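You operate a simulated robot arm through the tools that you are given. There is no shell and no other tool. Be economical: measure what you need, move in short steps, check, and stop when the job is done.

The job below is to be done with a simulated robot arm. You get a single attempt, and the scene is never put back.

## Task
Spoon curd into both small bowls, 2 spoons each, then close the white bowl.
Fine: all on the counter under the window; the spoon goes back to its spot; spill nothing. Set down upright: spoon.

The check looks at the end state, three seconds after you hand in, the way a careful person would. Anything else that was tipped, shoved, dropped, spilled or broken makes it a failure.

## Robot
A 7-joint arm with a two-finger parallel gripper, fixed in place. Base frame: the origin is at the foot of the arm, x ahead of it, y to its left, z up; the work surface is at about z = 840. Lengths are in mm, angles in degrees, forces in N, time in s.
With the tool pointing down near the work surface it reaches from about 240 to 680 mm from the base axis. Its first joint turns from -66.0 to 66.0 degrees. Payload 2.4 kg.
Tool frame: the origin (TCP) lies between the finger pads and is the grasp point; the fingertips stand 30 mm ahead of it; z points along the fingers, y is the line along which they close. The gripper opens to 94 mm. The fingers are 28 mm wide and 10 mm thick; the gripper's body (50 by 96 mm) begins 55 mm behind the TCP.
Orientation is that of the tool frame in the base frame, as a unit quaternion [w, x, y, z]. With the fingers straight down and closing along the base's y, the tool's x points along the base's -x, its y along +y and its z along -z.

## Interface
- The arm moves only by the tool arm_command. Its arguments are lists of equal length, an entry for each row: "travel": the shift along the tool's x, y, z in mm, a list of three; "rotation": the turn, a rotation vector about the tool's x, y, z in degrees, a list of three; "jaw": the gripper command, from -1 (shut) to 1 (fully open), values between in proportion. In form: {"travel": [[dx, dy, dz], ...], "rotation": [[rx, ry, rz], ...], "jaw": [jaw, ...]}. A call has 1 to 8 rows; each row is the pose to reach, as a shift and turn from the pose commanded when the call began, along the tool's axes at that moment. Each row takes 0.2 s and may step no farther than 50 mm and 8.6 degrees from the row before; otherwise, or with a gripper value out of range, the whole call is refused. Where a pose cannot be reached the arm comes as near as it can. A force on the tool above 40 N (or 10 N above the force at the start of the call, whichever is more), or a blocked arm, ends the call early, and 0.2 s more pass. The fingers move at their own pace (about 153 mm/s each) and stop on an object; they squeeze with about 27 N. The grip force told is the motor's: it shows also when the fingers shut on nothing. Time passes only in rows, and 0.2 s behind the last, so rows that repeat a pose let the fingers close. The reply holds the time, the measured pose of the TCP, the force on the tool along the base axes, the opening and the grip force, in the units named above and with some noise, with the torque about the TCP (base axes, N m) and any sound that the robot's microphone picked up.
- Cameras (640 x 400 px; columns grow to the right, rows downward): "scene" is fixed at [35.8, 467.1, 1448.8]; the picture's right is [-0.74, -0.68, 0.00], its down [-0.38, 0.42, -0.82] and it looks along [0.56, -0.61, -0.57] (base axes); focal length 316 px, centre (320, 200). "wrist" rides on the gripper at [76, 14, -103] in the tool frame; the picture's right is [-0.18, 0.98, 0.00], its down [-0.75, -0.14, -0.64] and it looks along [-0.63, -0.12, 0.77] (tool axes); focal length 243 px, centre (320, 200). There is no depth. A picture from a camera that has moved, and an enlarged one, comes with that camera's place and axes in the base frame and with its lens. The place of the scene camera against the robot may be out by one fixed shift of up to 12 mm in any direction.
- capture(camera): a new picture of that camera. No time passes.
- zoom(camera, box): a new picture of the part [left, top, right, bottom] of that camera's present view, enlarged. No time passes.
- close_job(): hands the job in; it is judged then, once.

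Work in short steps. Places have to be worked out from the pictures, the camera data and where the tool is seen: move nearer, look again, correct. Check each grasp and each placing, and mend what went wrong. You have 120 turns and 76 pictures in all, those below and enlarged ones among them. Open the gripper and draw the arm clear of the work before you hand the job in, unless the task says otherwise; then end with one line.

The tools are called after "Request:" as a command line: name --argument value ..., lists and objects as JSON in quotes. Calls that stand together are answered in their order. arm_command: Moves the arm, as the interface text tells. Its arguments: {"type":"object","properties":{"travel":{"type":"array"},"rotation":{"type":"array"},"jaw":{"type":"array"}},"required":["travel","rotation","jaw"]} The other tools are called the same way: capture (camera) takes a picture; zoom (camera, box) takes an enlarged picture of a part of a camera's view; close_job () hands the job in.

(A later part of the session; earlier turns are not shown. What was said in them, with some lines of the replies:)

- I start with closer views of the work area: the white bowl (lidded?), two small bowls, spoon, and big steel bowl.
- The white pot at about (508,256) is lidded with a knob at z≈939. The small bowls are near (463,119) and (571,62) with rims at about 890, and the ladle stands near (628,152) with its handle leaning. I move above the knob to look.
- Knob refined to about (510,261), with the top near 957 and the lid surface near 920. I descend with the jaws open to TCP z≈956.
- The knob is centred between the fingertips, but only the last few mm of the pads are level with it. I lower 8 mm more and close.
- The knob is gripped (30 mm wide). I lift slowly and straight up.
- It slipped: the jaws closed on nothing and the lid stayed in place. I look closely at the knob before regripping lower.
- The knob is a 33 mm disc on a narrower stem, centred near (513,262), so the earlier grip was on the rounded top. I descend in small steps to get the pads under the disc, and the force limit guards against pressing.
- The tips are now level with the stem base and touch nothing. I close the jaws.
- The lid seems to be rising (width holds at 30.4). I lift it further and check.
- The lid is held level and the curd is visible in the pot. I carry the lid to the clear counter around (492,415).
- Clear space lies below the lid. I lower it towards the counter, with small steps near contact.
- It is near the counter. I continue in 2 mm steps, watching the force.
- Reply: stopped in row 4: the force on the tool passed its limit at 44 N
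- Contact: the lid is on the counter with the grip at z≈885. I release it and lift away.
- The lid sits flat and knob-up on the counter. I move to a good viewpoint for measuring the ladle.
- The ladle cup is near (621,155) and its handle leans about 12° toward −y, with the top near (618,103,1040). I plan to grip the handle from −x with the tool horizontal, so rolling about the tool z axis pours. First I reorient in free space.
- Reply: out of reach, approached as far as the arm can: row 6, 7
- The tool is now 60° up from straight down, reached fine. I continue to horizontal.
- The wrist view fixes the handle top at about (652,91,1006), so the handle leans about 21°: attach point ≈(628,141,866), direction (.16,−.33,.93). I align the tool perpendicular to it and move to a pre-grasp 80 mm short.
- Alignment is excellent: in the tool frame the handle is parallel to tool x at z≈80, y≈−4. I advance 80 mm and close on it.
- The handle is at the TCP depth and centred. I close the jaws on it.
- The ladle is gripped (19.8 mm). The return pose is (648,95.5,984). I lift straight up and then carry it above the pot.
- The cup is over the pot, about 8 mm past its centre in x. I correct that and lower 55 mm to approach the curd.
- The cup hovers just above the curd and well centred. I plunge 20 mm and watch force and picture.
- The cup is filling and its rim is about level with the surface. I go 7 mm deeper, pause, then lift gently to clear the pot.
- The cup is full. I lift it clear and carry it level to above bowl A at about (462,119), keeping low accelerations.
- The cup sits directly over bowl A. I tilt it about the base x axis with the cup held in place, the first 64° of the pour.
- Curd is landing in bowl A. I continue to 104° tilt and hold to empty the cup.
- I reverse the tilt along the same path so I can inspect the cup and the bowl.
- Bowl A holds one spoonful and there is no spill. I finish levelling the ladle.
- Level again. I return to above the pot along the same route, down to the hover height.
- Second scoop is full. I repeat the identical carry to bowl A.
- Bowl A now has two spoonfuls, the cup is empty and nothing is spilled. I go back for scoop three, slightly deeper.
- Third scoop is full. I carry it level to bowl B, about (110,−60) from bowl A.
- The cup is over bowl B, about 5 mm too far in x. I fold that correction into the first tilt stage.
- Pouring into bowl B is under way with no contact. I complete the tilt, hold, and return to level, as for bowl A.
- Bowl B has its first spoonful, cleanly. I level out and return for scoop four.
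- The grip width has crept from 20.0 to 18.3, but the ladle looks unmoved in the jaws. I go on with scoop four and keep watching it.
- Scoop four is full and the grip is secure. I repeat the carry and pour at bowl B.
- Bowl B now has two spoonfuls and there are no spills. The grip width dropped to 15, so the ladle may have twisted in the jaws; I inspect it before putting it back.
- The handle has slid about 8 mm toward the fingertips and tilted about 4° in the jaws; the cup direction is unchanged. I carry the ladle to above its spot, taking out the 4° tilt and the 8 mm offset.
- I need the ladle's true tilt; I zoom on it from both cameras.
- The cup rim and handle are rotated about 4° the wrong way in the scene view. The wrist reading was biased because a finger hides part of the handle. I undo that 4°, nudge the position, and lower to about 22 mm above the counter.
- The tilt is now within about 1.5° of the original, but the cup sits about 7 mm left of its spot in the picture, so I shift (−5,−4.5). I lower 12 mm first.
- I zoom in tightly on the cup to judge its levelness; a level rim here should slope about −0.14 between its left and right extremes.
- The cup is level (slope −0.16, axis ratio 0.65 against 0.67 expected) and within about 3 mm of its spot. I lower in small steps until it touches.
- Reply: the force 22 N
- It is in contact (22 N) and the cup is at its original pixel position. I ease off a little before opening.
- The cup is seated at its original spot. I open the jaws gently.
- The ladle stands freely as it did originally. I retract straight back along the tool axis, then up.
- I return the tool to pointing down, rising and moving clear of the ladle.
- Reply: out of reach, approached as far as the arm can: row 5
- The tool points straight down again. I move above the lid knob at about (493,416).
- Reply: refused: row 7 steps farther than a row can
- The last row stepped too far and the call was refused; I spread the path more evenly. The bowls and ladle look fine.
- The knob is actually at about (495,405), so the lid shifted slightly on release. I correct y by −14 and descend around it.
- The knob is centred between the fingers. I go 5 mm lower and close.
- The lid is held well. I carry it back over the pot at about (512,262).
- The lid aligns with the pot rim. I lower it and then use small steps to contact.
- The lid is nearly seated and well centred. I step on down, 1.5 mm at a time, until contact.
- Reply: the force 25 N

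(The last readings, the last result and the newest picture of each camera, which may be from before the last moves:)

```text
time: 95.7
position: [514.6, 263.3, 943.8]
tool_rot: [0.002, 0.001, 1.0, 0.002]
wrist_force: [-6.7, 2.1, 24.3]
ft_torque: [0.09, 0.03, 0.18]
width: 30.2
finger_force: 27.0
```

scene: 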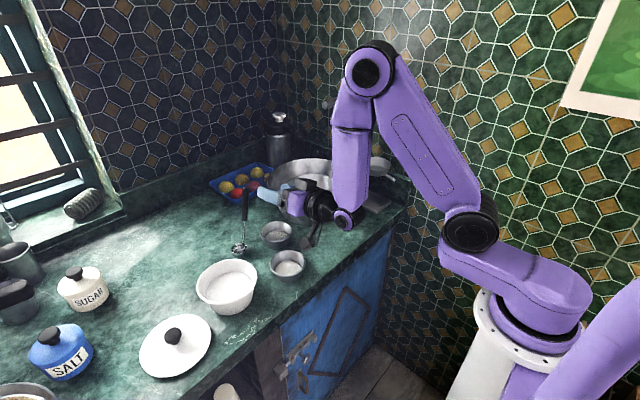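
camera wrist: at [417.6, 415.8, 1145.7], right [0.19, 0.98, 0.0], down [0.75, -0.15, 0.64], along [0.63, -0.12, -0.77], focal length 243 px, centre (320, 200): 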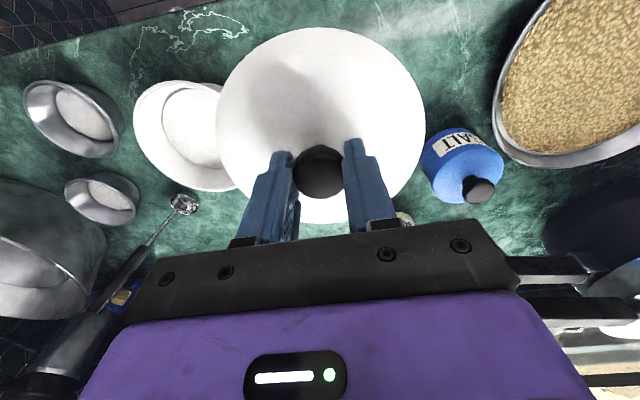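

Contact at 24 N, so the lid is on the rim. I ease up and release.

Request:
arm_command --travel '[[0, 0, -1], [0, 0, -1.8], [0, 0, -1.8], [0, 0, -1.8], [0, 0, -1.8], [0, 0, -1.8], [0, 0, -20], [0, 0, -60]]' --rotation '[[0, 0, 0], [0, 0, 0], [0, 0, 0], [0, 0, 0], [0, 0, 0], [0, 0, 0], [0, 0, 0], [0, 0, 0]]' --jaw '[-1, -1, -0.3, -0.2, 0, 0.2, 0.2, 0.2]'

Request:
zoom --camera "scene" --box '[180, 230, 270, 320]'

```text
time: 97.5
position: [514.1, 263.9, 1001.6]
tool_rot: [0.0, 0.0, 1.0, 0.002]
wrist_force: [0.7, -1.1, -0.1]
ft_torque: [-0.01, 0.0, 0.0]
width: 56.5
finger_force: 0.1
```

```text
4.44 times, centred on (225, 275) of scene
camera zoom: at [35.8, 467.1, 1448.8], right [-0.74, -0.68, 0.0], down [-0.38, 0.42, -0.82], along [0.56, -0.61, -0.57], focal length 1403 px, centre (742, -133)
```

zoom: 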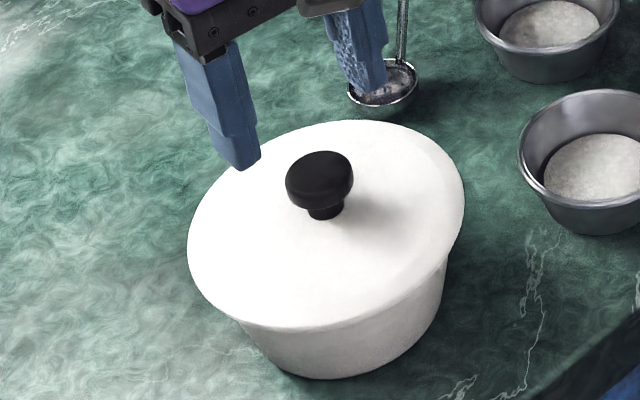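

The lid is back on, level, at its original position. I draw the arm clear to near its start pose and take a final look.

Request:
arm_command --travel '[[0, 0, -45], [0, 0, -90], [12, -25, -130], [35, -55, -150], [60, -90, -170], [85, -125, -185], [110, -160, -190], [125, -190, -190]]' --rotation '[[0, 0, 0], [0, 0, 0], [0, 0, 0], [0, 0, 0], [0, 0, 0], [0, 0, 0], [0, 0, 0], [0, 0, 0]]' --jaw '[0.5, 1, 1, 1, 1, 1, 1, 1]'

Request:
capture --camera "scene"

Request:
zoom --camera "scene" --box '[180, 180, 320, 320]'

```text
time: 99.3
position: [389.4, 73.5, 1194.8]
tool_rot: [0.0, 0.0, 1.0, 0.002]
wrist_force: [-0.4, -0.2, -0.5]
ft_torque: [0.03, 0.01, 0.01]
width: 93.9
finger_force: 0.0
```

```text
5 pictures are left
```

scene: 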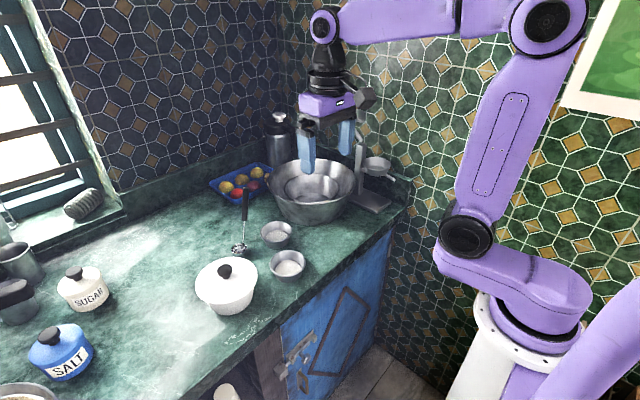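

```text
2.86 times, centred on (250, 250) of scene
camera zoom: at [35.8, 467.1, 1448.8], right [-0.74, -0.68, 0.0], down [-0.38, 0.42, -0.82], along [0.56, -0.61, -0.57], focal length 902 px, centre (520, 57)
```

zoom: 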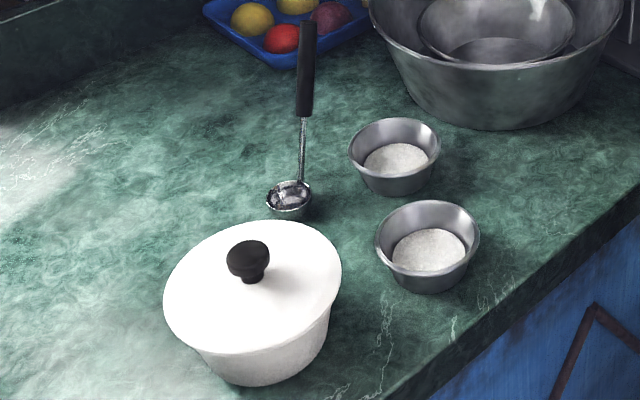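

The final view shows both small bowls holding curd, the lid on the pot, the ladle standing at its spot, no spills, and the arm clear with its gripper open. I hand in the job.

Request:
close_job

```text
The job is handed in.
```

Each small bowl has two spoonfuls of curd, the white bowl is closed, the spoon stands upright back at its spot, no spills showed in the last pictures, and the job is handed in.
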